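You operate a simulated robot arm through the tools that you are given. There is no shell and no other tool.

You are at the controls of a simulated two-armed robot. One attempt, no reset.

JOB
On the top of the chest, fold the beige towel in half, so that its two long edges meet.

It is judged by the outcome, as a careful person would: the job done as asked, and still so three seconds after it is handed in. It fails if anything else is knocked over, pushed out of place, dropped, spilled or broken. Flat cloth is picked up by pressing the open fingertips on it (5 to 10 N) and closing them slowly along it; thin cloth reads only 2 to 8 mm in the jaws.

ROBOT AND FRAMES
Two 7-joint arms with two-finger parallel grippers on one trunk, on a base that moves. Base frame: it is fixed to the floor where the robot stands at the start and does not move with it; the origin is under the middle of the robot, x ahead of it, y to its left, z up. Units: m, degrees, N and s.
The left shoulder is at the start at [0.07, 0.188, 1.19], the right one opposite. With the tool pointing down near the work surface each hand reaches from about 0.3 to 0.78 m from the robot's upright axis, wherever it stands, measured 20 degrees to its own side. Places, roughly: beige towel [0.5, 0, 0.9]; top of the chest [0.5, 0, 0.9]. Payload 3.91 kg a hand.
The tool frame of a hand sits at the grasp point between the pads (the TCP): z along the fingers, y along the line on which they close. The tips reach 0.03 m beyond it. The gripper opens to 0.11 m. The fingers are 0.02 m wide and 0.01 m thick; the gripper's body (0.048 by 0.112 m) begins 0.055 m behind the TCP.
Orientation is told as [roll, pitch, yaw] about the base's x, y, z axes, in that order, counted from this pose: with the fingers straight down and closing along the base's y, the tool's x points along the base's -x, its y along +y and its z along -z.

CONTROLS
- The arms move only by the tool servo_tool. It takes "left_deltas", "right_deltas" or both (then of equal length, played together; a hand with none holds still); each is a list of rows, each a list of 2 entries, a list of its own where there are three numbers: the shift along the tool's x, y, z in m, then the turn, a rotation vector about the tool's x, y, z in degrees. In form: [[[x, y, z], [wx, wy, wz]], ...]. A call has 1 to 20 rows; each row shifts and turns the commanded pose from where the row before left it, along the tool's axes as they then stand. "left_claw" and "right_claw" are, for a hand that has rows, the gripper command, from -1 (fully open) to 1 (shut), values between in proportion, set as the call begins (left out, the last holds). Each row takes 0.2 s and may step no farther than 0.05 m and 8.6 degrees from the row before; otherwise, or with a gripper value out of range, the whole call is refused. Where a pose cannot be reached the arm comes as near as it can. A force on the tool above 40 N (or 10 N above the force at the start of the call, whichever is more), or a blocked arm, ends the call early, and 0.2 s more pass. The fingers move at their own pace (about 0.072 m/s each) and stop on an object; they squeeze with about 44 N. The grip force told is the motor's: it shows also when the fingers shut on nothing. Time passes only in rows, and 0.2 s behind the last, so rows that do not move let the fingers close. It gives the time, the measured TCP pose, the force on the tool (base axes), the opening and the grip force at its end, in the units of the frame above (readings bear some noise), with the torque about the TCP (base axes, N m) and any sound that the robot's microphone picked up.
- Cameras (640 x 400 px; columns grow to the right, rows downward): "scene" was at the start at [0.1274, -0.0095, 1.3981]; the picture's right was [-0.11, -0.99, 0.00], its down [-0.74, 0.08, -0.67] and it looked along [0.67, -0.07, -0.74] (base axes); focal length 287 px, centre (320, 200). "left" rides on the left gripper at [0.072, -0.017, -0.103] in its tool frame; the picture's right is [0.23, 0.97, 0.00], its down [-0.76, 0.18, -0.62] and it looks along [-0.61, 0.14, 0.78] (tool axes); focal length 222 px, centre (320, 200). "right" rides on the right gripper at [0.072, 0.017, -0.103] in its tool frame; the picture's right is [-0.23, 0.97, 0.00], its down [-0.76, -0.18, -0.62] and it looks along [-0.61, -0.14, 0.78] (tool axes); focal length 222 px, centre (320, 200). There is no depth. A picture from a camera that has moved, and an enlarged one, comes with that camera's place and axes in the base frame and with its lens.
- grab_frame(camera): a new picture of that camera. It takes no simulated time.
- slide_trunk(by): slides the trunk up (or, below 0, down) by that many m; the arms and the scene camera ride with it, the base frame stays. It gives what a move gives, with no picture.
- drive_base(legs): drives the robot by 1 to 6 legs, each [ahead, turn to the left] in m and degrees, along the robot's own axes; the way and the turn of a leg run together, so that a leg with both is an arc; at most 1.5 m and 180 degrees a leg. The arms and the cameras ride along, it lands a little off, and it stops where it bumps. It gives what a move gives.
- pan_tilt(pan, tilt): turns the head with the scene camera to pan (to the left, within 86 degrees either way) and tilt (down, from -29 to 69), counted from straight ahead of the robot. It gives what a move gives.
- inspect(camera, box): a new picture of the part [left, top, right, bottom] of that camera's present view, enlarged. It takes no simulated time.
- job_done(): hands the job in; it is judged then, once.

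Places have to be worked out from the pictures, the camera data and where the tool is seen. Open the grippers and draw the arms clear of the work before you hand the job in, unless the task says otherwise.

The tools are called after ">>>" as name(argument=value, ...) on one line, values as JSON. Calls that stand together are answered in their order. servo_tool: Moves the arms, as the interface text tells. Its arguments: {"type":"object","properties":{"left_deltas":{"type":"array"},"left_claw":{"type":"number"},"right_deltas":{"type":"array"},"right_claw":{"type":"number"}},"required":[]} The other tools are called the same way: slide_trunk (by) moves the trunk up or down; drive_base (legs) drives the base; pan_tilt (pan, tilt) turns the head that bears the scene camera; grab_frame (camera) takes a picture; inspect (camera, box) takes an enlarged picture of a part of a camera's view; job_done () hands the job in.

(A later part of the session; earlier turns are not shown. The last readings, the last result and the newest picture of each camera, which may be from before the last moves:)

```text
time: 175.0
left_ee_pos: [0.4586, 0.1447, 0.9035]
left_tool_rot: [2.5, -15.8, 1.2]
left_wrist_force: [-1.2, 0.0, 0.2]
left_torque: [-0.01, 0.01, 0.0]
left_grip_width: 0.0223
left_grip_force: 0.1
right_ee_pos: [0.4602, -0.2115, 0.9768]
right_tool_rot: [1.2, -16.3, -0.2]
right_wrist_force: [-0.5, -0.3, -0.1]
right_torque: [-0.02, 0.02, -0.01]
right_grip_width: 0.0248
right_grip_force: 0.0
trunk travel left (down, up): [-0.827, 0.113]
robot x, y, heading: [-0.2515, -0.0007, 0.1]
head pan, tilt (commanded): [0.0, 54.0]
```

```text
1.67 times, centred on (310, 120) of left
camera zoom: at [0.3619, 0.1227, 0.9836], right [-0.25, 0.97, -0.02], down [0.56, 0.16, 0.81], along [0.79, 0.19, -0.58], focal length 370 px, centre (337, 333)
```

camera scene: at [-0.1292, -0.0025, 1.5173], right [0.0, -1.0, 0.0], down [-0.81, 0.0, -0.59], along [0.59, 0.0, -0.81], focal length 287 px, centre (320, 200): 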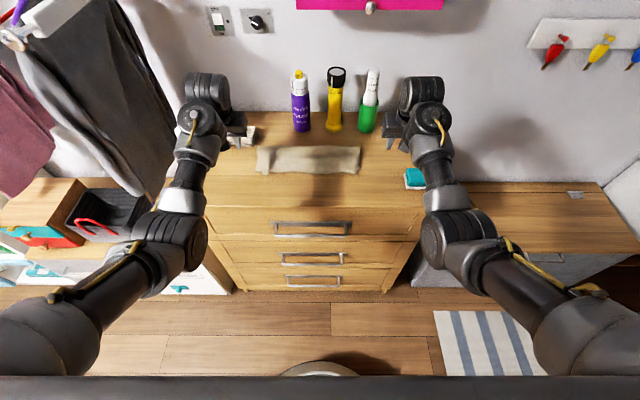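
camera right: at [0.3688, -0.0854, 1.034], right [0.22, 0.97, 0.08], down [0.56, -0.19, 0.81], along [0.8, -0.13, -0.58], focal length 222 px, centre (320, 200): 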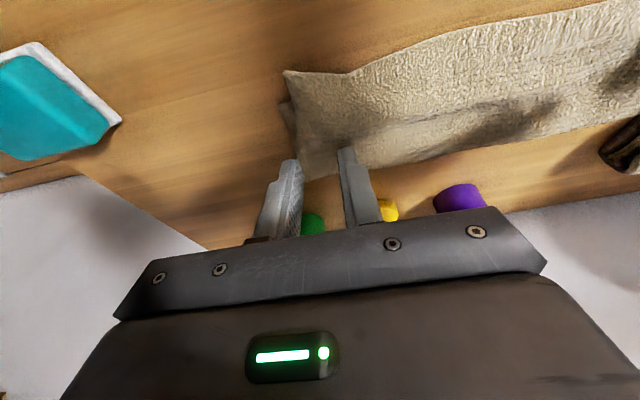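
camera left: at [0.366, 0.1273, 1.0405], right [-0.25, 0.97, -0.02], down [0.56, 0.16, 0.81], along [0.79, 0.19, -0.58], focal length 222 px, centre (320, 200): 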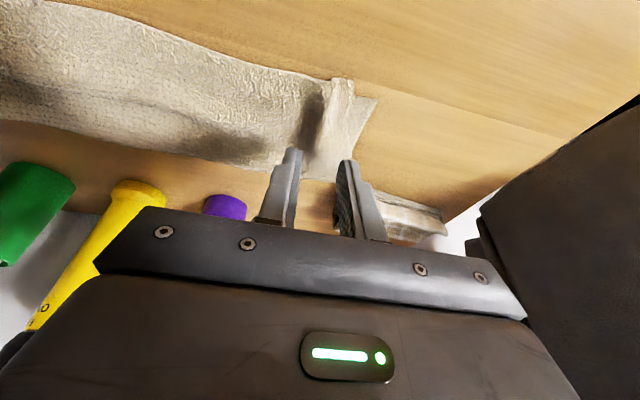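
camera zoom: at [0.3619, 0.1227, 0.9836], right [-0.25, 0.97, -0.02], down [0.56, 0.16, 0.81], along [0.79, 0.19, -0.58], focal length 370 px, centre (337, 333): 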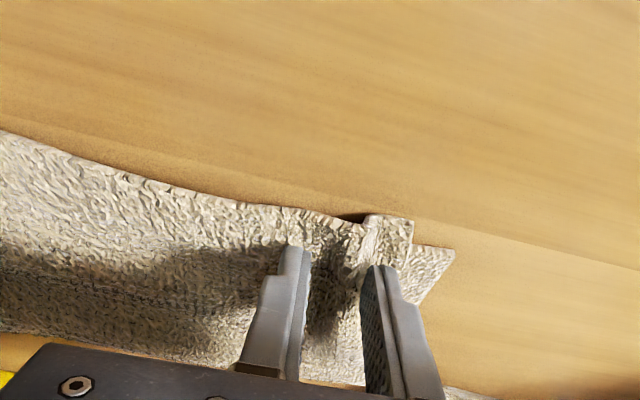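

>>> servo_tool(left_deltas=[[[0.0008, 0, 0.003], [0, 0, 0]], [[0.0005, 0, 0.002], [0, 0, 0]], [[0, 0, 0], [0, 0, 0]]])

```text
time: 175.8
left_ee_pos: [0.4597, 0.1465, 0.9001]
left_tool_rot: [2.5, -15.7, 1.2]
left_wrist_force: [-0.6, 0.4, 2.2]
left_torque: [-0.04, 0.0, 0.05]
left_grip_width: 0.0222
left_grip_force: 0.3
right_ee_pos: [0.4617, -0.2116, 0.9767]
right_tool_rot: [1.2, -16.3, -0.3]
right_wrist_force: [1.2, -0.2, -0.1]
right_torque: [0.01, -0.01, 0.03]
right_grip_width: 0.0251
right_grip_force: 0.0
trunk travel left (down, up): [-0.827, 0.113]
robot x, y, heading: [-0.2525, -0.0021, 0.0]
head pan, tilt (commanded): [0.0, 54.0]
```

Light contact at 2.2 N. I'll press a bit more and open the jaws slowly to spread the pucker out.

>>> servo_tool(left_deltas=[[[0.0004, 0, 0.0015], [0, 0, 0]], [[0, 0, 0], [0, 0, 0]]], left_claw=0.4)

>>> servo_tool(left_deltas=[[[0, 0, 0], [0, 0, 0]], [[0, 0, 0], [0, 0, 0]]], left_claw=0.2)

>>> servo_tool(left_deltas=[[[0, 0, 0], [0, 0, 0]], [[0, 0, 0], [0, 0, 0]]], left_claw=0.0)

>>> inspect(camera="left", box=[140, 0, 480, 240])

```text
time: 176.4
left_ee_pos: [0.4605, 0.1458, 0.8985]
left_tool_rot: [2.5, -15.8, 1.4]
left_wrist_force: [-0.4, 0.3, 3.4]
left_torque: [0.01, 0.04, 0.01]
left_grip_width: 0.0323
left_grip_force: 0.2
right_ee_pos: [0.4609, -0.2109, 0.9775]
right_tool_rot: [1.2, -16.3, -0.3]
right_wrist_force: [0.7, 0.7, -0.1]
right_torque: [0.0, 0.01, 0.01]
right_grip_width: 0.0248
right_grip_force: 0.1
trunk travel left (down, up): [-0.827, 0.113]
robot x, y, heading: [-0.2507, 0.0006, -0.1]
head pan, tilt (commanded): [0.0, 54.0]
```

```text
time: 177.0
left_ee_pos: [0.4589, 0.1458, 0.8988]
left_tool_rot: [2.6, -15.7, 1.3]
left_wrist_force: [-0.1, 1.2, 4.1]
left_torque: [-0.03, -0.01, 0.01]
left_grip_width: 0.0428
left_grip_force: 0.1
right_ee_pos: [0.4608, -0.212, 0.9778]
right_tool_rot: [1.1, -16.2, -0.3]
right_wrist_force: [-0.3, 0.0, -0.8]
right_torque: [0.02, 0.0, 0.01]
right_grip_width: 0.0246
right_grip_force: 0.0
trunk travel left (down, up): [-0.827, 0.113]
robot x, y, heading: [-0.2534, -0.0018, -0.0]
head pan, tilt (commanded): [0.0, 54.0]
```

```text
time: 177.6
left_ee_pos: [0.4591, 0.1459, 0.8988]
left_tool_rot: [2.5, -15.7, 1.3]
left_wrist_force: [-0.5, 1.5, 3.7]
left_torque: [-0.09, -0.01, -0.01]
left_grip_width: 0.054
left_grip_force: 0.1
right_ee_pos: [0.4616, -0.2112, 0.9772]
right_tool_rot: [1.1, -16.4, -0.2]
right_wrist_force: [0.0, 0.1, -0.3]
right_torque: [0.02, 0.01, 0.04]
right_grip_width: 0.0249
right_grip_force: 0.1
trunk travel left (down, up): [-0.827, 0.113]
robot x, y, heading: [-0.2506, 0.0008, 0.0]
head pan, tilt (commanded): [0.0, 54.0]
```

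```text
1.67 times, centred on (310, 120) of left
camera zoom: at [0.3616, 0.1236, 0.9774], right [-0.25, 0.97, -0.02], down [0.56, 0.16, 0.81], along [0.79, 0.19, -0.58], focal length 370 px, centre (337, 333)
```

zoom: 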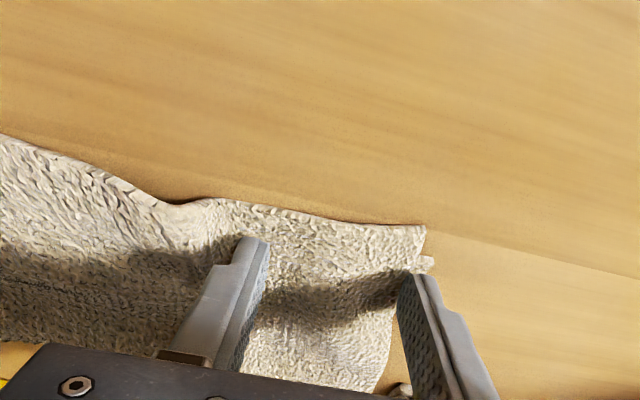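

The pucker is gone and the top-left corner now covers the bottom one. I'll lift the left hand and look at the whole towel again.

>>> servo_tool(left_deltas=[[[-0.0027, 0, -0.0096], [0, 0, 0]], [[-0.0054, 0, -0.0193], [0, 0, 0]], [[-0.0054, 0, -0.0193], [0, 0, 0]], [[0, 0.04, 0], [0, 0, 0]], [[0, 0.04, 0], [0, 0, 0]], [[0, 0, 0], [0, 0, 0]]])

>>> inspect(camera="scene", box=[250, 125, 390, 225])

>>> inspect(camera="left", box=[0, 0, 400, 240])

>>> inspect(camera="right", box=[240, 0, 640, 240])

```text
time: 179.0
left_ee_pos: [0.4578, 0.2236, 0.9527]
left_tool_rot: [2.6, -15.6, 1.1]
left_wrist_force: [0.2, -0.4, -0.4]
left_torque: [-0.02, -0.03, 0.01]
left_grip_width: 0.0552
left_grip_force: 0.1
right_ee_pos: [0.4614, -0.2131, 0.976]
right_tool_rot: [1.1, -16.3, -0.3]
right_wrist_force: [-0.5, -0.6, -0.1]
right_torque: [0.0, -0.04, -0.02]
right_grip_width: 0.0244
right_grip_force: 0.0
trunk travel left (down, up): [-0.827, 0.113]
robot x, y, heading: [-0.2499, 0.0007, -0.0]
head pan, tilt (commanded): [0.0, 54.0]
```

```text
4.00 times, centred on (320, 175) of scene
camera zoom: at [-0.1291, -0.0027, 1.5173], right [0.0, -1.0, 0.0], down [-0.81, 0.0, -0.59], along [0.59, 0.0, -0.81], focal length 1147 px, centre (320, 300)
```

zoom: 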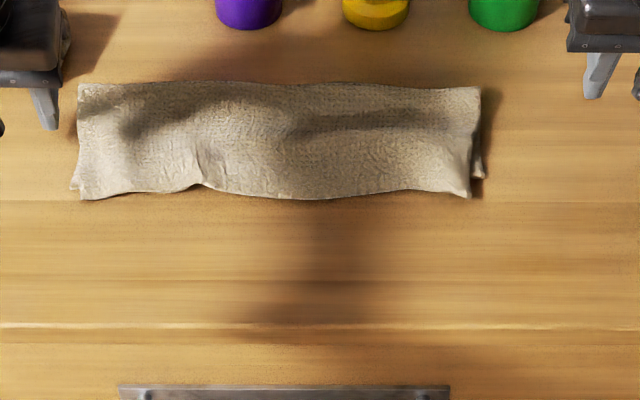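

```text
1.60 times, centred on (200, 120) of left
camera zoom: at [0.3595, 0.2012, 1.031], right [-0.25, 0.97, -0.02], down [0.56, 0.16, 0.81], along [0.79, 0.19, -0.58], focal length 355 px, centre (512, 328)
```

zoom: 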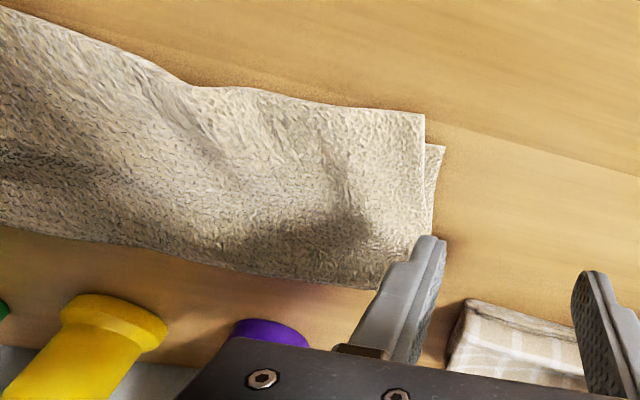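

```text
1.60 times, centred on (440, 120) of right
camera zoom: at [0.3619, -0.1966, 1.0553], right [0.22, 0.97, 0.08], down [0.56, -0.19, 0.81], along [0.8, -0.13, -0.58], focal length 355 px, centre (128, 328)
```

zoom: 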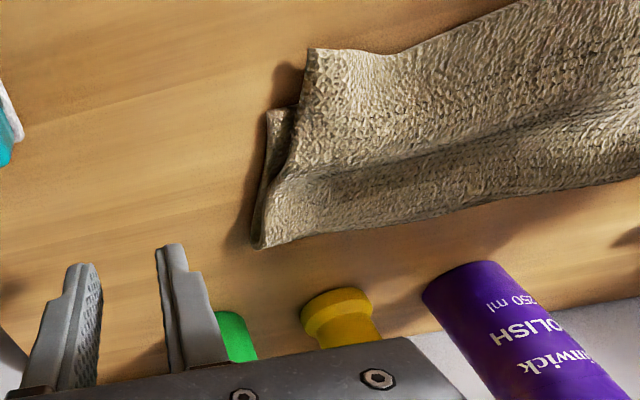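

The top edge still overshoots by about 1.5 cm on the left and 2.5 cm on the right. I'll use the open fingers as a fence: set them on the wood on my side of the edge and push it away until both edges are flush. First I'll move the hands into position.

>>> servo_tool(left_deltas=[[[0.014, -0.0347, -0.0039], [0, 0, 0]], [[0.014, -0.0347, -0.0039], [0, 0, 0]], [[0.014, -0.0347, -0.0039], [0, 0, 0]], [[0.016, -0.0347, -0.0039], [0, 0, 0]], [[0, 0, 0], [0, 0, 0]]], right_deltas=[[[0.0165, 0.037, 0.002], [0, 0, 0]], [[0.0165, 0.037, 0.002], [0, 0, 0]], [[0.0165, 0.037, 0.002], [0, 0, 0]], [[0.0185, 0.037, 0.002], [0, 0, 0]], [[0, 0, 0], [0, 0, 0]]], left_claw=-1.0, right_claw=-1.0)

>>> grab_frame(camera="scene")

>>> grab_frame(camera="left")

>>> grab_frame(camera="right")

```text
time: 180.2
left_ee_pos: [0.3997, 0.0826, 0.9437]
left_tool_rot: [2.7, -15.5, 1.3]
left_wrist_force: [0.3, 0.0, -0.3]
left_torque: [0.04, 0.03, 0.03]
left_grip_width: 0.1101
left_grip_force: 0.1
right_ee_pos: [0.3988, -0.0613, 0.952]
right_tool_rot: [1.3, -16.3, -0.2]
right_wrist_force: [-0.3, 0.3, -0.3]
right_torque: [0.03, -0.01, -0.06]
right_grip_width: 0.1101
right_grip_force: 0.1
trunk travel left (down, up): [-0.827, 0.113]
robot x, y, heading: [-0.2535, -0.0019, -0.0]
head pan, tilt (commanded): [0.0, 54.0]
```

```text
taken
camera scene: at [-0.1284, -0.0011, 1.5172], right [0.0, -1.0, 0.0], down [-0.81, 0.0, -0.59], along [0.59, 0.0, -0.81], focal length 287 px, centre (320, 200)
```

scene: 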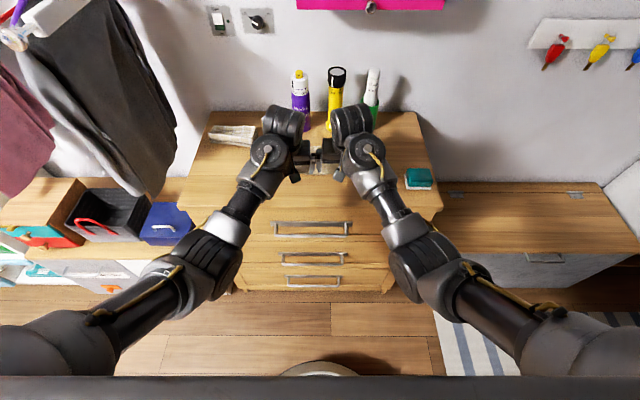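

```text
taken
camera left: at [0.303, 0.0602, 1.0229], right [-0.25, 0.97, -0.02], down [0.56, 0.16, 0.81], along [0.79, 0.19, -0.58], focal length 222 px, centre (320, 200)
```

left: 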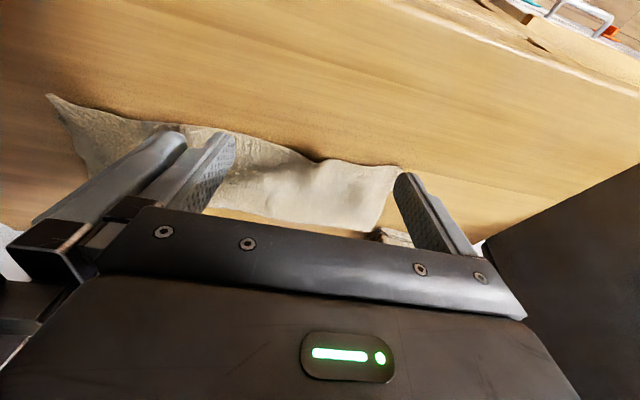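

```text
taken
camera right: at [0.2987, -0.0452, 1.0307], right [0.22, 0.97, 0.08], down [0.56, -0.19, 0.81], along [0.8, -0.13, -0.58], focal length 222 px, centre (320, 200)
```

right: 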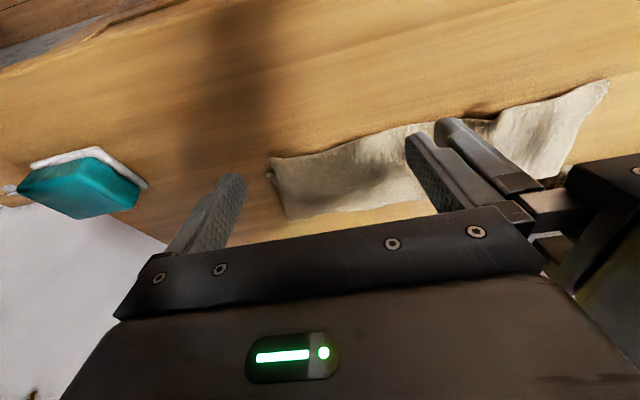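

The hands are placed side by side with open jaws. I'll untilt toward vertical in small steps while lowering a little, watching for forearm contact.

>>> servo_tool(left_deltas=[[[0.003, 0, 0.008], [0, 4, 0]], [[0.002, 0, 0.008], [0, 4, 0]], [[0.001, 0, 0.008], [0, 4, 0]], [[0, 0, 0], [0, 0, 0]]], right_deltas=[[[0.003, 0, 0.01], [0, 4, 0]], [[0.002, 0, 0.01], [0, 4, 0]], [[0.001, 0, 0.01], [0, 4, 0]], [[0, 0, 0], [0, 0, 0]]])

```text
time: 181.2
left_ee_pos: [0.4001, 0.0839, 0.9196]
left_tool_rot: [2.4, -3.7, 1.9]
left_wrist_force: [-0.2, -0.2, -0.4]
left_torque: [-0.04, -0.01, 0.03]
left_grip_width: 0.11
left_grip_force: 0.1
right_ee_pos: [0.3993, -0.0627, 0.9222]
right_tool_rot: [1.1, -4.3, 0.0]
right_wrist_force: [0.1, -0.2, 0.0]
right_torque: [0.0, -0.02, 0.0]
right_grip_width: 0.1099
right_grip_force: 0.2
trunk travel left (down, up): [-0.827, 0.113]
robot x, y, heading: [-0.2539, -0.0003, -0.1]
head pan, tilt (commanded): [0.0, 54.0]
```

No contact. I'll go to vertical, level the roll, and lower the fingertips to the wood in front of the towel edge.

>>> servo_tool(left_deltas=[[[0, 0, 0.008], [2.4, 5, 0]], [[0, 0, 0.008], [0, 0, 0]], [[0, 0, 0.007], [0, 0, 0]], [[0, 0, 0], [0, 0, 0]]], right_deltas=[[[0, 0, 0.009], [1.1, 5.5, 0]], [[0, 0, 0.009], [0, 0, 0]], [[0, 0, 0.0075], [0, 0, 0]], [[0, 0, 0], [0, 0, 0]]])

>>> inspect(camera="left", box=[20, 0, 480, 260])

>>> inspect(camera="right", box=[140, 0, 620, 260])

```text
time: 182.2
left_ee_pos: [0.4005, 0.0834, 0.8961]
left_tool_rot: [0.1, 1.3, 1.9]
left_wrist_force: [1.0, -0.6, 0.0]
left_torque: [0.03, 0.01, -0.01]
left_grip_width: 0.1101
left_grip_force: 0.0
right_ee_pos: [0.3988, -0.0614, 0.8952]
right_tool_rot: [-0.1, 1.3, 0.0]
right_wrist_force: [0.3, 0.2, -0.2]
right_torque: [0.02, -0.02, -0.05]
right_grip_width: 0.1098
right_grip_force: 0.0
trunk travel left (down, up): [-0.827, 0.113]
robot x, y, heading: [-0.2527, -0.0003, 0.0]
head pan, tilt (commanded): [0.0, 54.0]
```

```text
1.39 times, centred on (250, 130) of left
camera zoom: at [0.3307, 0.0655, 1.0016], right [-0.26, 0.97, 0.01], down [0.77, 0.2, 0.61], along [0.58, 0.16, -0.8], focal length 309 px, centre (417, 297)
```

zoom: 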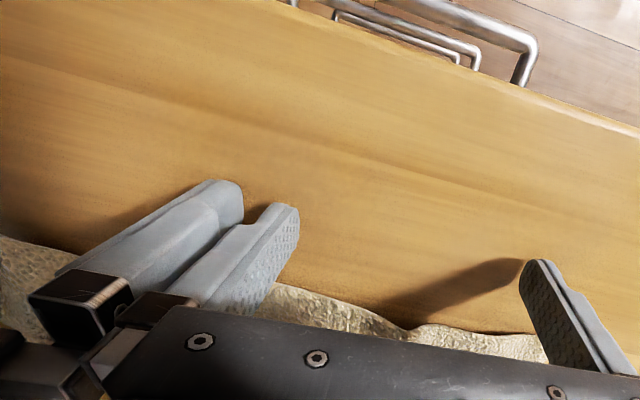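

```text
1.33 times, centred on (380, 130) of right
camera zoom: at [0.3281, -0.0447, 1.0003], right [0.23, 0.97, -0.01], down [0.78, -0.18, 0.61], along [0.59, -0.14, -0.8], focal length 296 px, centre (240, 293)
```

zoom: 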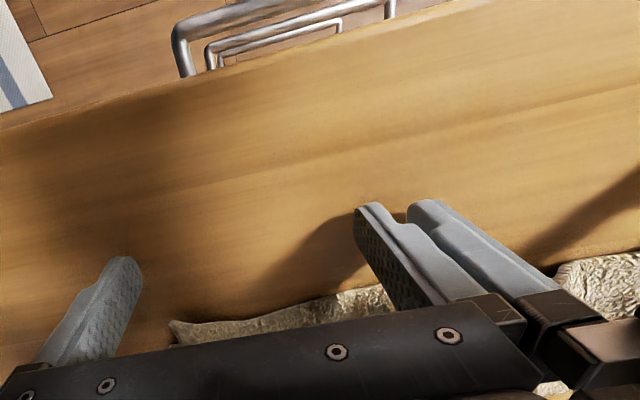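

The fingertips stand just above the wood on my side of the towel. Lowering the last few millimetres.

>>> servo_tool(left_deltas=[[[0, 0, 0.003], [0, 0, 0]], [[0, 0, 0.002], [0, 0, 0]], [[0, 0, 0], [0, 0, 0]]], right_deltas=[[[0, 0, 0.003], [0, 0, 0]], [[0, 0, 0.0015], [0, 0, 0]], [[0, 0, 0], [0, 0, 0]]])

```text
time: 183.0
left_ee_pos: [0.4011, 0.0841, 0.8907]
left_tool_rot: [0.0, 1.2, 1.9]
left_wrist_force: [0.4, 0.8, 0.2]
left_torque: [-0.01, -0.03, 0.01]
left_grip_width: 0.1099
left_grip_force: 0.1
right_ee_pos: [0.398, -0.0622, 0.8905]
right_tool_rot: [0.0, 1.2, 0.0]
right_wrist_force: [-0.2, 0.7, -1.2]
right_torque: [-0.04, -0.05, 0.02]
right_grip_width: 0.1099
right_grip_force: 0.0
trunk travel left (down, up): [-0.827, 0.113]
robot x, y, heading: [-0.2492, -0.0006, -0.1]
head pan, tilt (commanded): [0.0, 54.0]
```

>>> servo_tool(left_deltas=[[[0, 0, 0.0018], [0, 0, 0]], [[0, 0, 0], [0, 0, 0]]], right_deltas=[[[0, 0, 0.0018], [0, 0, 0]], [[0, 0, 0], [0, 0, 0]]])

```text
time: 183.6
left_ee_pos: [0.3997, 0.0845, 0.8902]
left_tool_rot: [0.1, 1.3, 1.9]
left_wrist_force: [1.9, -1.8, 3.3]
left_torque: [-0.2, -0.06, 0.07]
left_grip_width: 0.11
left_grip_force: 0.1
right_ee_pos: [0.3981, -0.0626, 0.8907]
right_tool_rot: [0.0, 1.1, 0.0]
right_wrist_force: [1.7, -0.4, 2.3]
right_torque: [-0.18, -0.09, 0.1]
right_grip_width: 0.1101
right_grip_force: 0.0
trunk travel left (down, up): [-0.827, 0.113]
robot x, y, heading: [-0.2528, -0.0014, 0.0]
head pan, tilt (commanded): [0.0, 54.0]
```

The tips are on the wood (2–3 N). I'll ease up half a millimetre and push slowly away from me.

>>> servo_tool(left_deltas=[[[-0.006, 0, -0.0006], [0, 0, 0]], [[-0.006, 0, 0], [0, 0, 0]], [[-0.006, 0, 0], [0, 0, 0]], [[-0.006, 0, 0], [0, 0, 0]], [[-0.006, 0, 0], [0, 0, 0]], [[-0.006, 0, 0], [0, 0, 0]], [[0, 0, 0], [0, 0, 0]]], right_deltas=[[[-0.006, 0, -0.0006], [0, 0, -1.5]], [[-0.006, 0, 0], [0, 0, 0]], [[-0.006, 0, 0], [0, 0, 0]], [[-0.006, 0, 0], [0, 0, 0]], [[-0.006, 0, 0], [0, 0, 0]], [[-0.006, 0, 0], [0, 0, 0]], [[0, 0, 0], [0, 0, 0]]])

>>> inspect(camera="left", box=[20, 0, 480, 260])

>>> inspect(camera="right", box=[140, 0, 620, 260])

>>> inspect(camera="scene", box=[250, 125, 390, 225])

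```text
time: 185.2
left_ee_pos: [0.4375, 0.0859, 0.8897]
left_tool_rot: [0.0, 1.2, 2.0]
left_wrist_force: [-1.2, -0.1, 5.8]
left_torque: [-0.27, 0.0, 0.0]
left_grip_width: 0.1095
left_grip_force: 0.0
right_ee_pos: [0.4281, -0.0588, 0.8907]
right_tool_rot: [-0.1, 1.2, 1.5]
right_wrist_force: [0.5, 0.1, 0.7]
right_torque: [-0.01, -0.04, 0.0]
right_grip_width: 0.1098
right_grip_force: 0.1
right hand out of reach, approached as far as the arm can: row 6
trunk travel left (down, up): [-0.827, 0.113]
robot x, y, heading: [-0.2507, 0.0003, 0.3]
head pan, tilt (commanded): [0.0, 54.0]
```

```text
1.39 times, centred on (250, 130) of left
camera zoom: at [0.3671, 0.0676, 0.9954], right [-0.26, 0.97, 0.01], down [0.77, 0.2, 0.61], along [0.59, 0.16, -0.79], focal length 309 px, centre (417, 297)
```

zoom: 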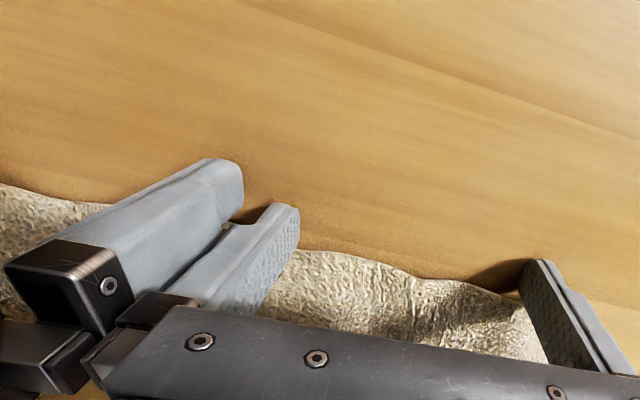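

```text
1.33 times, centred on (380, 130) of right
camera zoom: at [0.357, -0.0432, 0.9955], right [0.2, 0.98, 0.0], down [0.78, -0.16, 0.61], along [0.59, -0.13, -0.79], focal length 296 px, centre (240, 293)
```

zoom: 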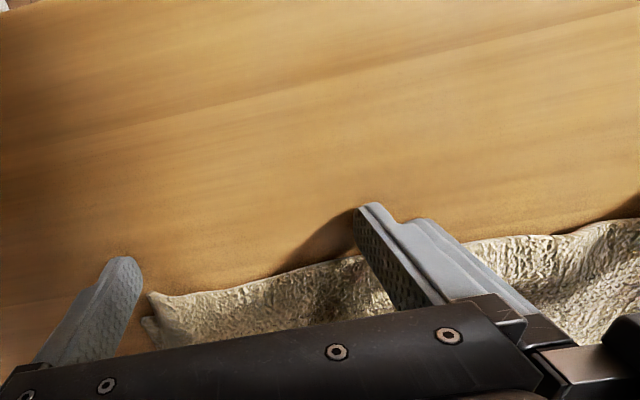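

```text
4.00 times, centred on (320, 175) of scene
camera zoom: at [-0.1302, -0.0008, 1.5174], right [0.0, -1.0, 0.0], down [-0.81, 0.0, -0.59], along [0.59, 0.0, -0.81], focal length 1147 px, centre (320, 300)
```

zoom: 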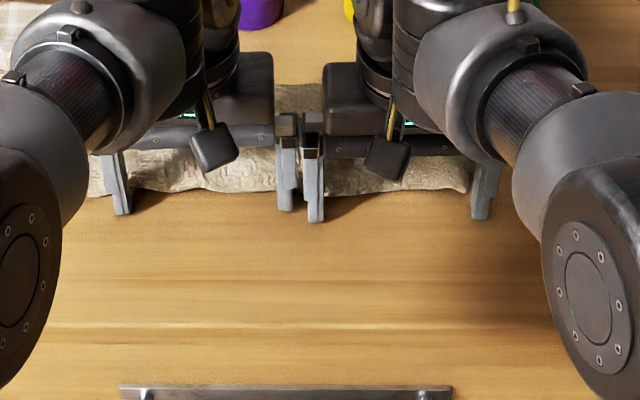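

The left fingers are against the edge; the right arm reached its limit in this posture, so I'll push with the base. I'll first back the left off 1.6 cm so both finish in line with the bottom edge.

>>> servo_tool(left_deltas=[[[0.008, 0, -0.001], [0, 0, 0]], [[0.008, 0, 0], [0, 0, 0]], [[0, 0, 0], [0, 0, 0]]])

>>> drive_base(legs=[[0.024, 0]])

>>> inspect(camera="left", box=[20, 0, 480, 260])

>>> inspect(camera="right", box=[140, 0, 620, 260])

>>> inspect(camera="scene", box=[250, 125, 390, 225])

```text
time: 186.0
left_ee_pos: [0.4196, 0.0846, 0.8904]
left_tool_rot: [0.1, 1.3, 1.9]
left_wrist_force: [1.5, -0.2, 2.7]
left_torque: [-0.12, -0.09, 0.03]
left_grip_width: 0.1095
left_grip_force: 0.1
right_ee_pos: [0.4286, -0.0598, 0.8907]
right_tool_rot: [-0.1, 1.3, 1.5]
right_wrist_force: [-0.3, 0.5, 0.0]
right_torque: [-0.01, 0.01, 0.0]
right_grip_width: 0.1102
right_grip_force: 0.1
trunk travel left (down, up): [-0.827, 0.113]
robot x, y, heading: [-0.2545, 0.0027, -0.0]
head pan, tilt (commanded): [0.0, 54.0]
```

```text
time: 186.8
left_ee_pos: [0.4452, 0.0852, 0.8904]
left_tool_rot: [0.1, 1.4, 1.9]
left_wrist_force: [-7.5, 0.7, 6.9]
left_torque: [-0.37, 0.14, -0.41]
left_grip_width: 0.1095
left_grip_force: 0.1
right_ee_pos: [0.454, -0.0584, 0.8909]
right_tool_rot: [-0.1, 1.3, 1.5]
right_wrist_force: [-3.2, 0.0, 3.3]
right_torque: [-0.19, 0.03, -0.18]
right_grip_width: 0.1102
right_grip_force: 0.1
trunk travel left (down, up): [-0.827, 0.113]
robot x, y, heading: [-0.2228, -0.0019, -0.2]
head pan, tilt (commanded): [0.0, 54.0]
```

```text
1.39 times, centred on (250, 130) of left
camera zoom: at [0.3754, 0.0667, 0.9957], right [-0.26, 0.97, 0.01], down [0.77, 0.2, 0.61], along [0.58, 0.16, -0.8], focal length 309 px, centre (417, 297)
```

zoom: 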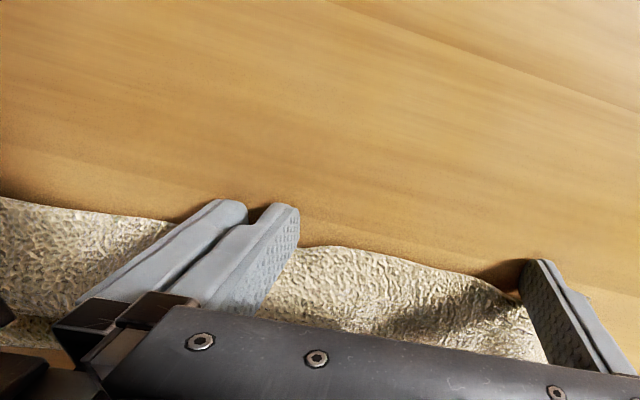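

```text
1.33 times, centred on (380, 130) of right
camera zoom: at [0.3816, -0.0433, 0.9947], right [0.2, 0.98, 0.0], down [0.78, -0.16, 0.61], along [0.59, -0.13, -0.8], focal length 296 px, centre (240, 293)
```

zoom: 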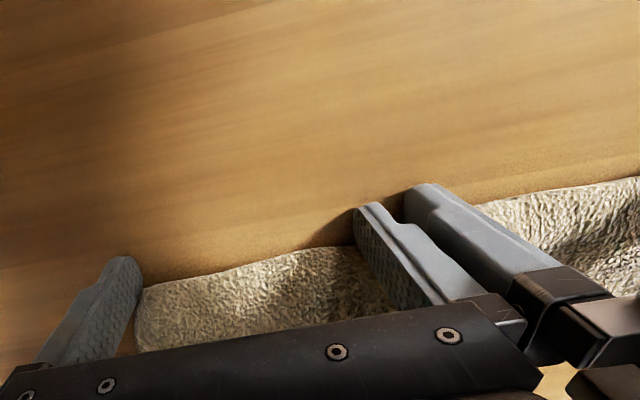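

```text
4.00 times, centred on (320, 175) of scene
camera zoom: at [-0.1051, -0.001, 1.5172], right [0.0, -1.0, 0.0], down [-0.81, 0.0, -0.59], along [0.59, 0.0, -0.81], focal length 1147 px, centre (320, 300)
```

zoom: 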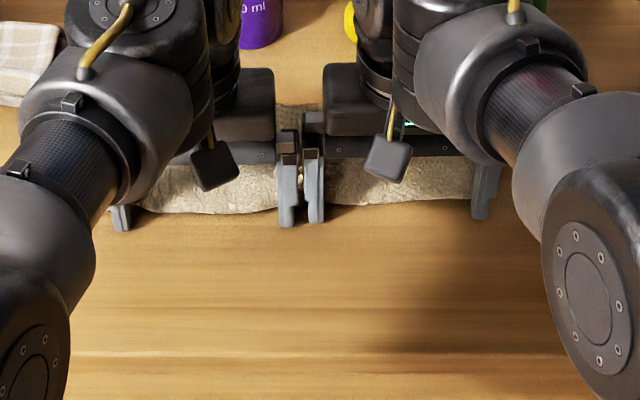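

The fingers now meet firm resistance (7.5 N and 3 N), so both edges should be flush against them. I'll back off and lift to check.

>>> servo_tool(left_deltas=[[[0.008, 0, 0], [0, 0, 0]], [[0.008, 0, -0.005], [0, 0, 0]], [[0.004, 0, -0.02], [0, -4, 0]], [[0, 0, -0.02], [0, -5, 0]], [[0, 0, -0.02], [0, -5, 0]], [[0, 0, 0], [0, 0, 0]]], right_deltas=[[[0.008, 0, 0], [0, 0, 0]], [[0.008, 0, -0.005], [0, 0, 0]], [[0.004, 0, -0.02], [0, -4, 0]], [[0, 0, -0.02], [0, -5, 0]], [[0, 0, -0.02], [0, -5, 0]], [[0, 0, 0], [0, 0, 0]]])

>>> servo_tool(left_deltas=[[[0, 0.03, -0.005], [0, 0, 0]], [[0, 0.03, -0.005], [0, 0, 0]], [[0, 0.03, -0.005], [0, 0, 0]], [[0, 0.03, -0.005], [0, 0, 0]], [[0, 0, 0], [0, 0, 0]]], right_deltas=[[[0, -0.03, -0.005], [0, 0, 0]], [[0, -0.03, -0.005], [0, 0, 0]], [[0, -0.03, -0.005], [0, 0, 0]], [[0, -0.03, -0.005], [0, 0, 0]], [[0, 0, 0], [0, 0, 0]]], left_claw=0.4, right_claw=0.4)

>>> inspect(camera="scene", box=[250, 125, 390, 225])

>>> inspect(camera="left", box=[0, 0, 400, 240])

>>> inspect(camera="right", box=[240, 0, 640, 240])

```text
time: 188.2
left_ee_pos: [0.4227, 0.0841, 0.9573]
left_tool_rot: [0.0, -12.7, 1.8]
left_wrist_force: [0.3, 0.1, -0.3]
left_torque: [0.0, -0.01, 0.03]
left_grip_width: 0.1102
left_grip_force: 0.2
right_ee_pos: [0.429, -0.06, 0.9562]
right_tool_rot: [0.0, -12.7, 1.6]
right_wrist_force: [0.8, 0.0, -0.5]
right_torque: [0.03, -0.03, 0.02]
right_grip_width: 0.1099
right_grip_force: 0.1
trunk travel left (down, up): [-0.827, 0.113]
robot x, y, heading: [-0.2282, -0.0014, 0.2]
head pan, tilt (commanded): [0.0, 54.0]
```

```text
time: 189.2
left_ee_pos: [0.4162, 0.1899, 0.9736]
left_tool_rot: [-0.3, -13.2, 2.8]
left_wrist_force: [10.4, -6.0, -13.7]
left_torque: [0.79, -0.35, 0.82]
left_grip_width: 0.0333
left_grip_force: 0.0
right_ee_pos: [0.4282, -0.1659, 0.9716]
right_tool_rot: [0.1, -12.7, 1.6]
right_wrist_force: [0.5, -0.3, 1.0]
right_torque: [0.0, 0.0, 0.0]
right_grip_width: 0.0332
right_grip_force: 0.1
trunk travel left (down, up): [-0.827, 0.113]
robot x, y, heading: [-0.2273, -0.0013, 0.1]
head pan, tilt (commanded): [0.0, 54.0]
stopped in row 4 (left hand): the force on the tool passed its limit at 87 N (the readings are from after the stop); the commanded pose is now the measured one
```

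```text
4.00 times, centred on (320, 175) of scene
camera zoom: at [-0.1054, -0.0011, 1.5173], right [0.0, -1.0, 0.0], down [-0.81, 0.0, -0.59], along [0.59, 0.0, -0.81], focal length 1147 px, centre (320, 300)
```

zoom: 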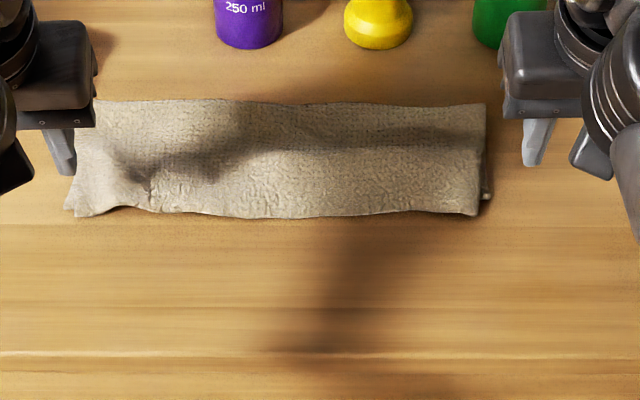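

```text
1.60 times, centred on (200, 120) of left
camera zoom: at [0.3225, 0.1705, 1.0583], right [-0.27, 0.96, -0.06], down [0.59, 0.21, 0.78], along [0.76, 0.18, -0.62], focal length 355 px, centre (512, 328)
```

zoom: 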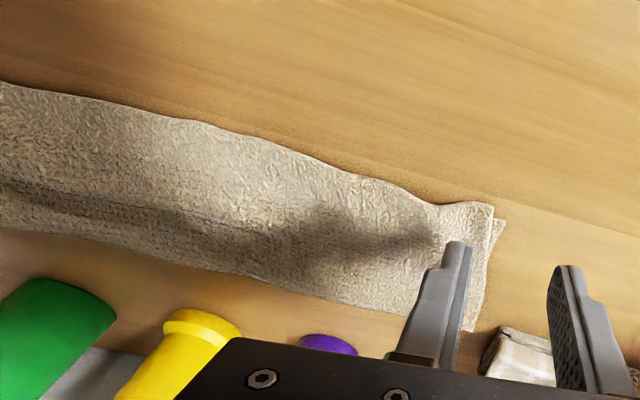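

```text
1.60 times, centred on (440, 120) of right
camera zoom: at [0.3341, -0.1516, 1.0563], right [0.19, 0.98, 0.05], down [0.61, -0.16, 0.78], along [0.77, -0.12, -0.63], focal length 355 px, centre (128, 328)
```

zoom: 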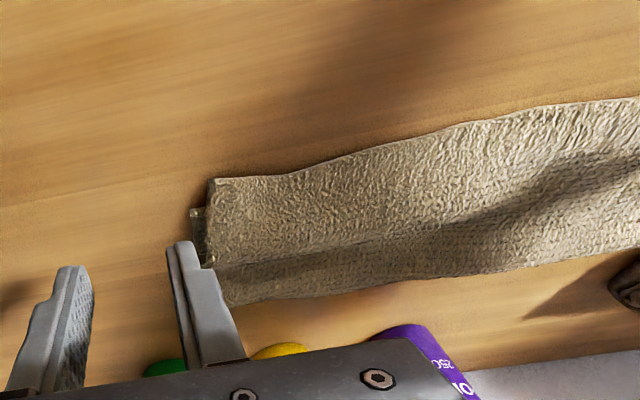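

The edges are closer, but the top layer sprang back: it still overshoots by about 1.1 cm on the left and 2 cm on the right. I'll re-lay it: pinch the overhanging top edge again, lift, and set it down about 1.5 cm further in to allow for the relaxation I saw on release. Moving to pre-grasp.

>>> servo_tool(left_deltas=[[[-0.013, -0.0225, 0.0235], [0, 0, 0]], [[-0.013, -0.0225, 0.0235], [0, 0, 0]], [[0, 0, 0], [0, 0, 0]]], right_deltas=[[[-0.0081, 0.0405, 0.0231], [0, 0, 0]], [[-0.0081, 0.0405, 0.0231], [0, 0, 0]], [[0, 0, 0], [0, 0, 0]]], left_claw=0.27, right_claw=0.27)

>>> inspect(camera="left", box=[140, 0, 480, 240])

>>> inspect(camera="right", box=[160, 0, 500, 240])

```text
time: 190.0
left_ee_pos: [0.4519, 0.1473, 0.9342]
left_tool_rot: [-0.1, -13.1, 2.8]
left_wrist_force: [0.7, 0.7, 0.3]
left_torque: [0.04, -0.01, -0.01]
left_grip_width: 0.0403
left_grip_force: 0.1
right_ee_pos: [0.4525, -0.0855, 0.9286]
right_tool_rot: [0.0, -12.9, 1.4]
right_wrist_force: [-0.4, 0.1, -0.2]
right_torque: [0.0, 0.0, -0.01]
right_grip_width: 0.0402
right_grip_force: 0.1
trunk travel left (down, up): [-0.827, 0.113]
robot x, y, heading: [-0.2296, 0.0036, -0.1]
head pan, tilt (commanded): [0.0, 54.0]
```

```text
1.67 times, centred on (310, 120) of left
camera zoom: at [0.3584, 0.1268, 1.0202], right [-0.27, 0.96, -0.06], down [0.59, 0.21, 0.78], along [0.76, 0.18, -0.62], focal length 370 px, centre (337, 333)
```

zoom: 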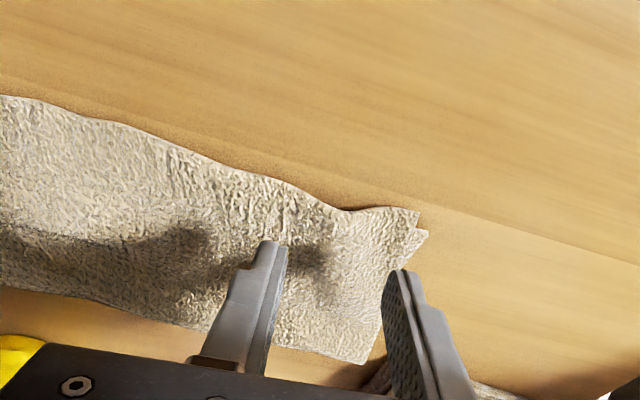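

```text
1.67 times, centred on (330, 120) of right
camera zoom: at [0.3567, -0.0696, 1.0133], right [0.2, 0.98, 0.05], down [0.61, -0.16, 0.78], along [0.77, -0.12, -0.63], focal length 370 px, centre (303, 333)
```

zoom: 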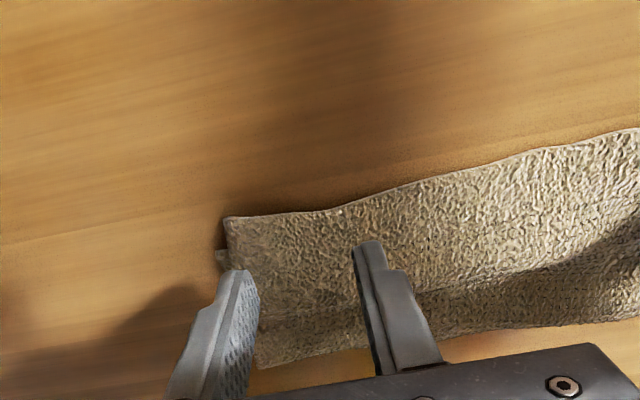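

The left overshoot is now under 1 cm; it's mainly the right side (about 2 cm) that needs correcting. I'll pinch just the right part of the top edge, where it overhangs onto bare wood.

>>> servo_tool(right_deltas=[[[0.0018, 0, 0.0112], [0, 0, 0]], [[0.0019, 0, 0.0112], [0, 0, 0]], [[0.0017, 0, 0.0085], [0, 0, 0]], [[0, 0, 0], [0, 0, 0]]])

>>> inspect(camera="right", box=[160, 0, 500, 240])

```text
time: 191.0
left_ee_pos: [0.4532, 0.1472, 0.9357]
left_tool_rot: [-0.3, -13.0, 2.7]
left_wrist_force: [-0.6, 0.9, 0.3]
left_torque: [0.02, 0.0, -0.04]
left_grip_width: 0.0401
left_grip_force: 0.1
right_ee_pos: [0.4533, -0.0855, 0.8975]
right_tool_rot: [0.0, -12.7, 1.4]
right_wrist_force: [0.4, 0.3, 0.9]
right_torque: [-0.01, -0.03, 0.02]
right_grip_width: 0.0402
right_grip_force: 0.1
trunk travel left (down, up): [-0.827, 0.113]
robot x, y, heading: [-0.2251, -0.0039, 0.0]
head pan, tilt (commanded): [0.0, 54.0]
```

```text
1.67 times, centred on (330, 120) of right
camera zoom: at [0.3594, -0.07, 0.9822], right [0.2, 0.98, 0.05], down [0.61, -0.16, 0.78], along [0.77, -0.12, -0.63], focal length 370 px, centre (303, 333)
```

zoom: 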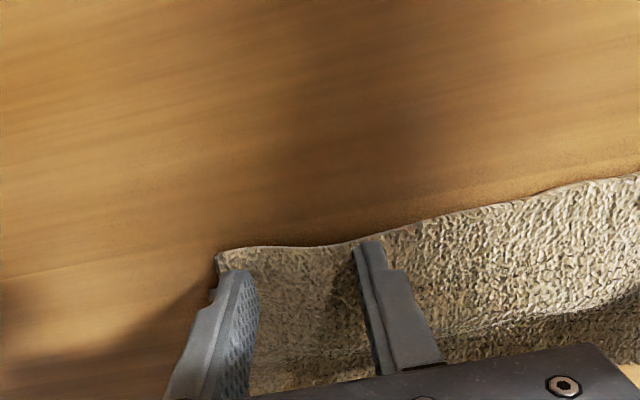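

>>> servo_tool(right_deltas=[[[-0.0022, 0, 0.0045], [0, 0, 0]], [[0.0003, 0, 0.0012], [0, 0, 0]], [[0, 0, 0], [0, 0, 0]]])

```text
time: 191.8
left_ee_pos: [0.4517, 0.1476, 0.9352]
left_tool_rot: [-0.3, -13.0, 2.7]
left_wrist_force: [-0.3, -0.3, -0.4]
left_torque: [0.01, -0.04, 0.02]
left_grip_width: 0.0401
left_grip_force: 0.1
right_ee_pos: [0.4571, -0.0846, 0.8951]
right_tool_rot: [0.0, -12.8, 1.5]
right_wrist_force: [0.3, -0.4, 6.9]
right_torque: [-0.12, -0.04, 0.0]
right_grip_width: 0.0403
right_grip_force: 0.2
trunk travel left (down, up): [-0.827, 0.113]
robot x, y, heading: [-0.2264, 0.0001, 0.1]
head pan, tilt (commanded): [0.0, 54.0]
```

The right presses at 6.9 N on the overhang. I'll press slightly more and close slowly.

>>> servo_tool(right_deltas=[[[0.0002, 0, 0.0008], [0, 0, 0]], [[0, 0, 0], [0, 0, 0]]], right_claw=0.4)

>>> servo_tool(right_deltas=[[[0, 0, 0], [0, 0, 0]], [[0, 0, 0], [0, 0, 0]]], right_claw=0.52)

>>> servo_tool(right_deltas=[[[0, 0, 0], [0, 0, 0]], [[0, 0, 0], [0, 0, 0]]], right_claw=0.64)

>>> inspect(camera="right", box=[160, 0, 500, 240])

```text
time: 192.4
left_ee_pos: [0.451, 0.1486, 0.9361]
left_tool_rot: [-0.3, -13.2, 2.8]
left_wrist_force: [-0.1, -0.4, 0.6]
left_torque: [0.02, 0.02, -0.01]
left_grip_width: 0.0401
left_grip_force: 0.1
right_ee_pos: [0.4578, -0.0837, 0.8936]
right_tool_rot: [0.0, -12.9, 1.7]
right_wrist_force: [1.7, 1.2, 10.8]
right_torque: [-0.18, -0.07, 0.01]
right_grip_width: 0.0321
right_grip_force: 0.0
trunk travel left (down, up): [-0.827, 0.113]
robot x, y, heading: [-0.2283, 0.0013, 0.2]
head pan, tilt (commanded): [0.0, 54.0]
```

```text
time: 193.0
left_ee_pos: [0.4509, 0.1472, 0.9368]
left_tool_rot: [-0.3, -13.2, 2.9]
left_wrist_force: [0.3, -0.7, 0.8]
left_torque: [0.03, 0.0, 0.02]
left_grip_width: 0.0401
left_grip_force: 0.1
right_ee_pos: [0.4575, -0.0848, 0.8938]
right_tool_rot: [0.1, -12.9, 1.6]
right_wrist_force: [0.6, 1.1, 12.8]
right_torque: [-0.1, -0.03, 0.03]
right_grip_width: 0.0254
right_grip_force: 0.0
trunk travel left (down, up): [-0.827, 0.113]
robot x, y, heading: [-0.227, -0.0022, 0.3]
head pan, tilt (commanded): [0.0, 54.0]
```

```text
time: 193.6
left_ee_pos: [0.4523, 0.1473, 0.9344]
left_tool_rot: [-0.4, -13.2, 2.7]
left_wrist_force: [-0.5, -0.1, 0.3]
left_torque: [-0.01, -0.03, -0.01]
left_grip_width: 0.0401
left_grip_force: 0.0
right_ee_pos: [0.4567, -0.0846, 0.8943]
right_tool_rot: [0.0, -12.7, 1.6]
right_wrist_force: [-0.5, 1.7, 13.7]
right_torque: [-0.09, 0.02, -0.03]
right_grip_width: 0.0186
right_grip_force: 0.1
trunk travel left (down, up): [-0.827, 0.113]
robot x, y, heading: [-0.226, 0.0008, -0.0]
head pan, tilt (commanded): [0.0, 54.0]
```

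```text
1.67 times, centred on (330, 120) of right
camera zoom: at [0.3619, -0.0693, 0.9782], right [0.2, 0.98, 0.05], down [0.61, -0.16, 0.78], along [0.77, -0.12, -0.63], focal length 370 px, centre (303, 333)
```

zoom: 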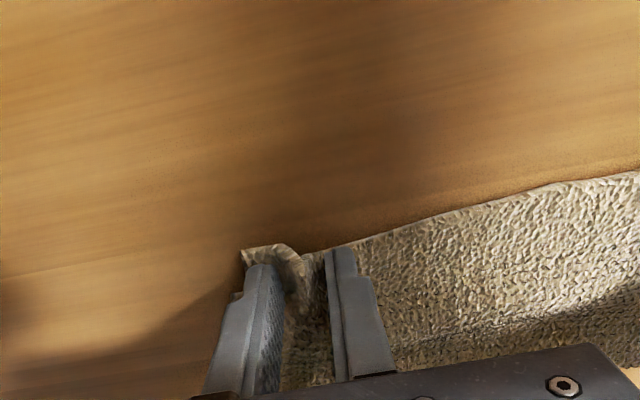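

The ridge of the top layer forms nicely. I'll finish closing.

>>> servo_tool(right_deltas=[[[0, 0, 0], [0, 0, 0]], [[0, 0, 0], [0, 0, 0]]], right_claw=0.78)

>>> servo_tool(right_deltas=[[[0, 0, 0], [0, 0, 0]], [[0, 0, 0], [0, 0, 0]]], right_claw=0.9)

>>> servo_tool(right_deltas=[[[0, 0, 0], [0, 0, 0]], [[0, 0, 0], [0, 0, 0]], [[0, 0, 0], [0, 0, 0]]], right_claw=1.0)

>>> inspect(camera="right", box=[160, 0, 500, 240])

```text
time: 194.2
left_ee_pos: [0.451, 0.1474, 0.9367]
left_tool_rot: [-0.2, -13.2, 2.8]
left_wrist_force: [-0.3, -0.1, 1.2]
left_torque: [0.0, -0.03, 0.01]
left_grip_width: 0.0402
left_grip_force: 0.1
right_ee_pos: [0.4566, -0.0841, 0.8943]
right_tool_rot: [0.0, -12.9, 1.5]
right_wrist_force: [-0.6, 0.4, 13.7]
right_torque: [-0.09, 0.03, -0.03]
right_grip_width: 0.0114
right_grip_force: 0.1
trunk travel left (down, up): [-0.827, 0.113]
robot x, y, heading: [-0.2272, 0.0032, 0.0]
head pan, tilt (commanded): [0.0, 54.0]
```

```text
time: 194.8
left_ee_pos: [0.4515, 0.1469, 0.9364]
left_tool_rot: [-0.3, -13.2, 2.8]
left_wrist_force: [-0.4, 0.8, 0.5]
left_torque: [0.01, 0.01, 0.01]
left_grip_width: 0.0399
left_grip_force: 0.1
right_ee_pos: [0.4562, -0.0848, 0.8942]
right_tool_rot: [0.0, -12.9, 1.4]
right_wrist_force: [-0.9, -1.9, 13.7]
right_torque: [-0.22, 0.02, 0.0]
right_grip_width: 0.0062
right_grip_force: 5.8
trunk travel left (down, up): [-0.827, 0.113]
robot x, y, heading: [-0.23, 0.0015, -0.2]
head pan, tilt (commanded): [0.0, 54.0]
```

```text
time: 195.6
left_ee_pos: [0.4522, 0.1467, 0.9355]
left_tool_rot: [-0.3, -13.2, 2.8]
left_wrist_force: [0.4, -0.8, -0.7]
left_torque: [0.05, 0.0, 0.0]
left_grip_width: 0.0401
left_grip_force: 0.1
right_ee_pos: [0.457, -0.0853, 0.8934]
right_tool_rot: [0.0, -12.8, 1.5]
right_wrist_force: [0.7, -4.0, 14.3]
right_torque: [-0.16, 0.01, 0.01]
right_grip_width: 0.0041
right_grip_force: 44.0
trunk travel left (down, up): [-0.827, 0.113]
robot x, y, heading: [-0.2292, 0.0003, -0.0]
head pan, tilt (commanded): [0.0, 54.0]
```

```text
1.67 times, centred on (330, 120) of right
camera zoom: at [0.3619, -0.0701, 0.9781], right [0.2, 0.98, 0.05], down [0.61, -0.16, 0.78], along [0.77, -0.12, -0.63], focal length 370 px, centre (303, 333)
```

zoom: 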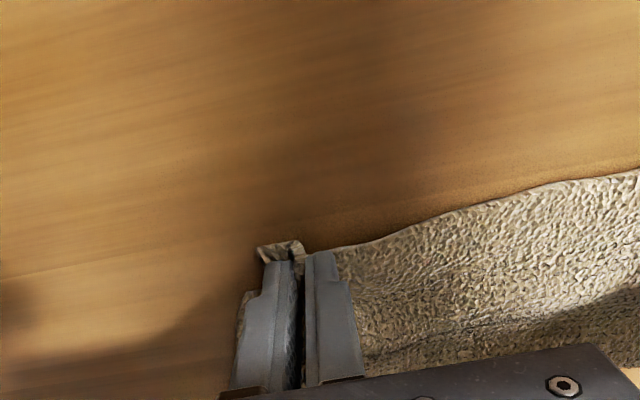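

The right holds a single layer (4.1 mm). I'll lift it 4 cm and check that only the top layer comes up.

>>> servo_tool(right_deltas=[[[-0.003, 0, -0.013], [0, 0, 0]], [[-0.003, 0, -0.013], [0, 0, 0]], [[-0.003, 0, -0.013], [0, 0, 0]], [[0, 0, 0], [0, 0, 0]]])

>>> inspect(camera="right", box=[160, 0, 640, 240])

>>> inspect(camera="scene", box=[250, 125, 390, 225])

```text
time: 196.6
left_ee_pos: [0.4525, 0.1474, 0.9353]
left_tool_rot: [-0.3, -13.1, 2.7]
left_wrist_force: [0.4, 0.5, 0.3]
left_torque: [0.0, 0.05, 0.01]
left_grip_width: 0.0402
left_grip_force: 0.1
right_ee_pos: [0.4574, -0.083, 0.9306]
right_tool_rot: [0.0, -12.6, 1.6]
right_wrist_force: [-0.6, 0.2, 0.8]
right_torque: [-0.01, 0.01, -0.02]
right_grip_width: 0.0044
right_grip_force: 43.6
trunk travel left (down, up): [-0.827, 0.113]
robot x, y, heading: [-0.229, 0.0025, -0.1]
head pan, tilt (commanded): [0.0, 54.0]
```

```text
1.33 times, centred on (400, 120) of right
camera zoom: at [0.3626, -0.0693, 1.016], right [0.2, 0.98, 0.05], down [0.61, -0.16, 0.78], along [0.77, -0.12, -0.63], focal length 296 px, centre (213, 307)
```

zoom: 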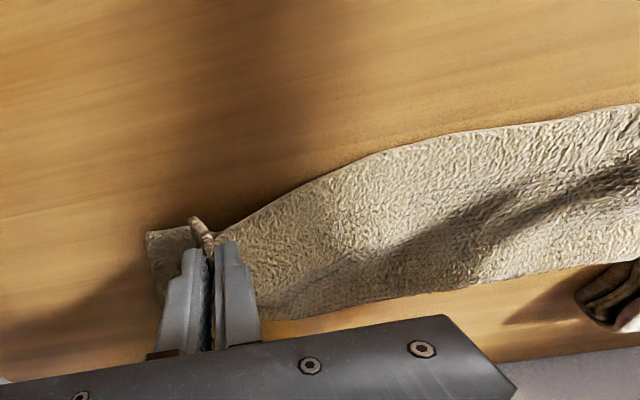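

```text
4.00 times, centred on (320, 175) of scene
camera zoom: at [-0.105, -0.001, 1.5172], right [0.0, -1.0, 0.0], down [-0.81, 0.0, -0.59], along [0.59, 0.0, -0.81], focal length 1147 px, centre (320, 300)
```

zoom: 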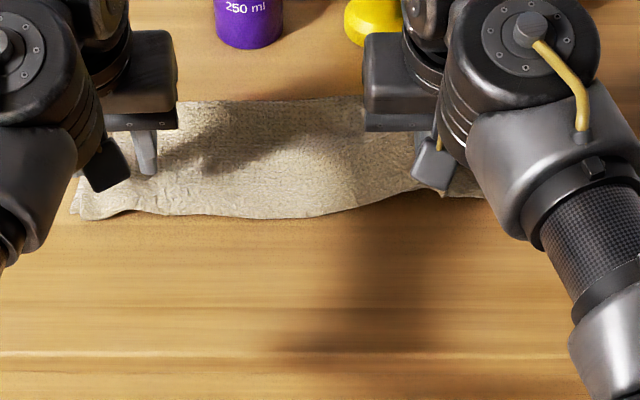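

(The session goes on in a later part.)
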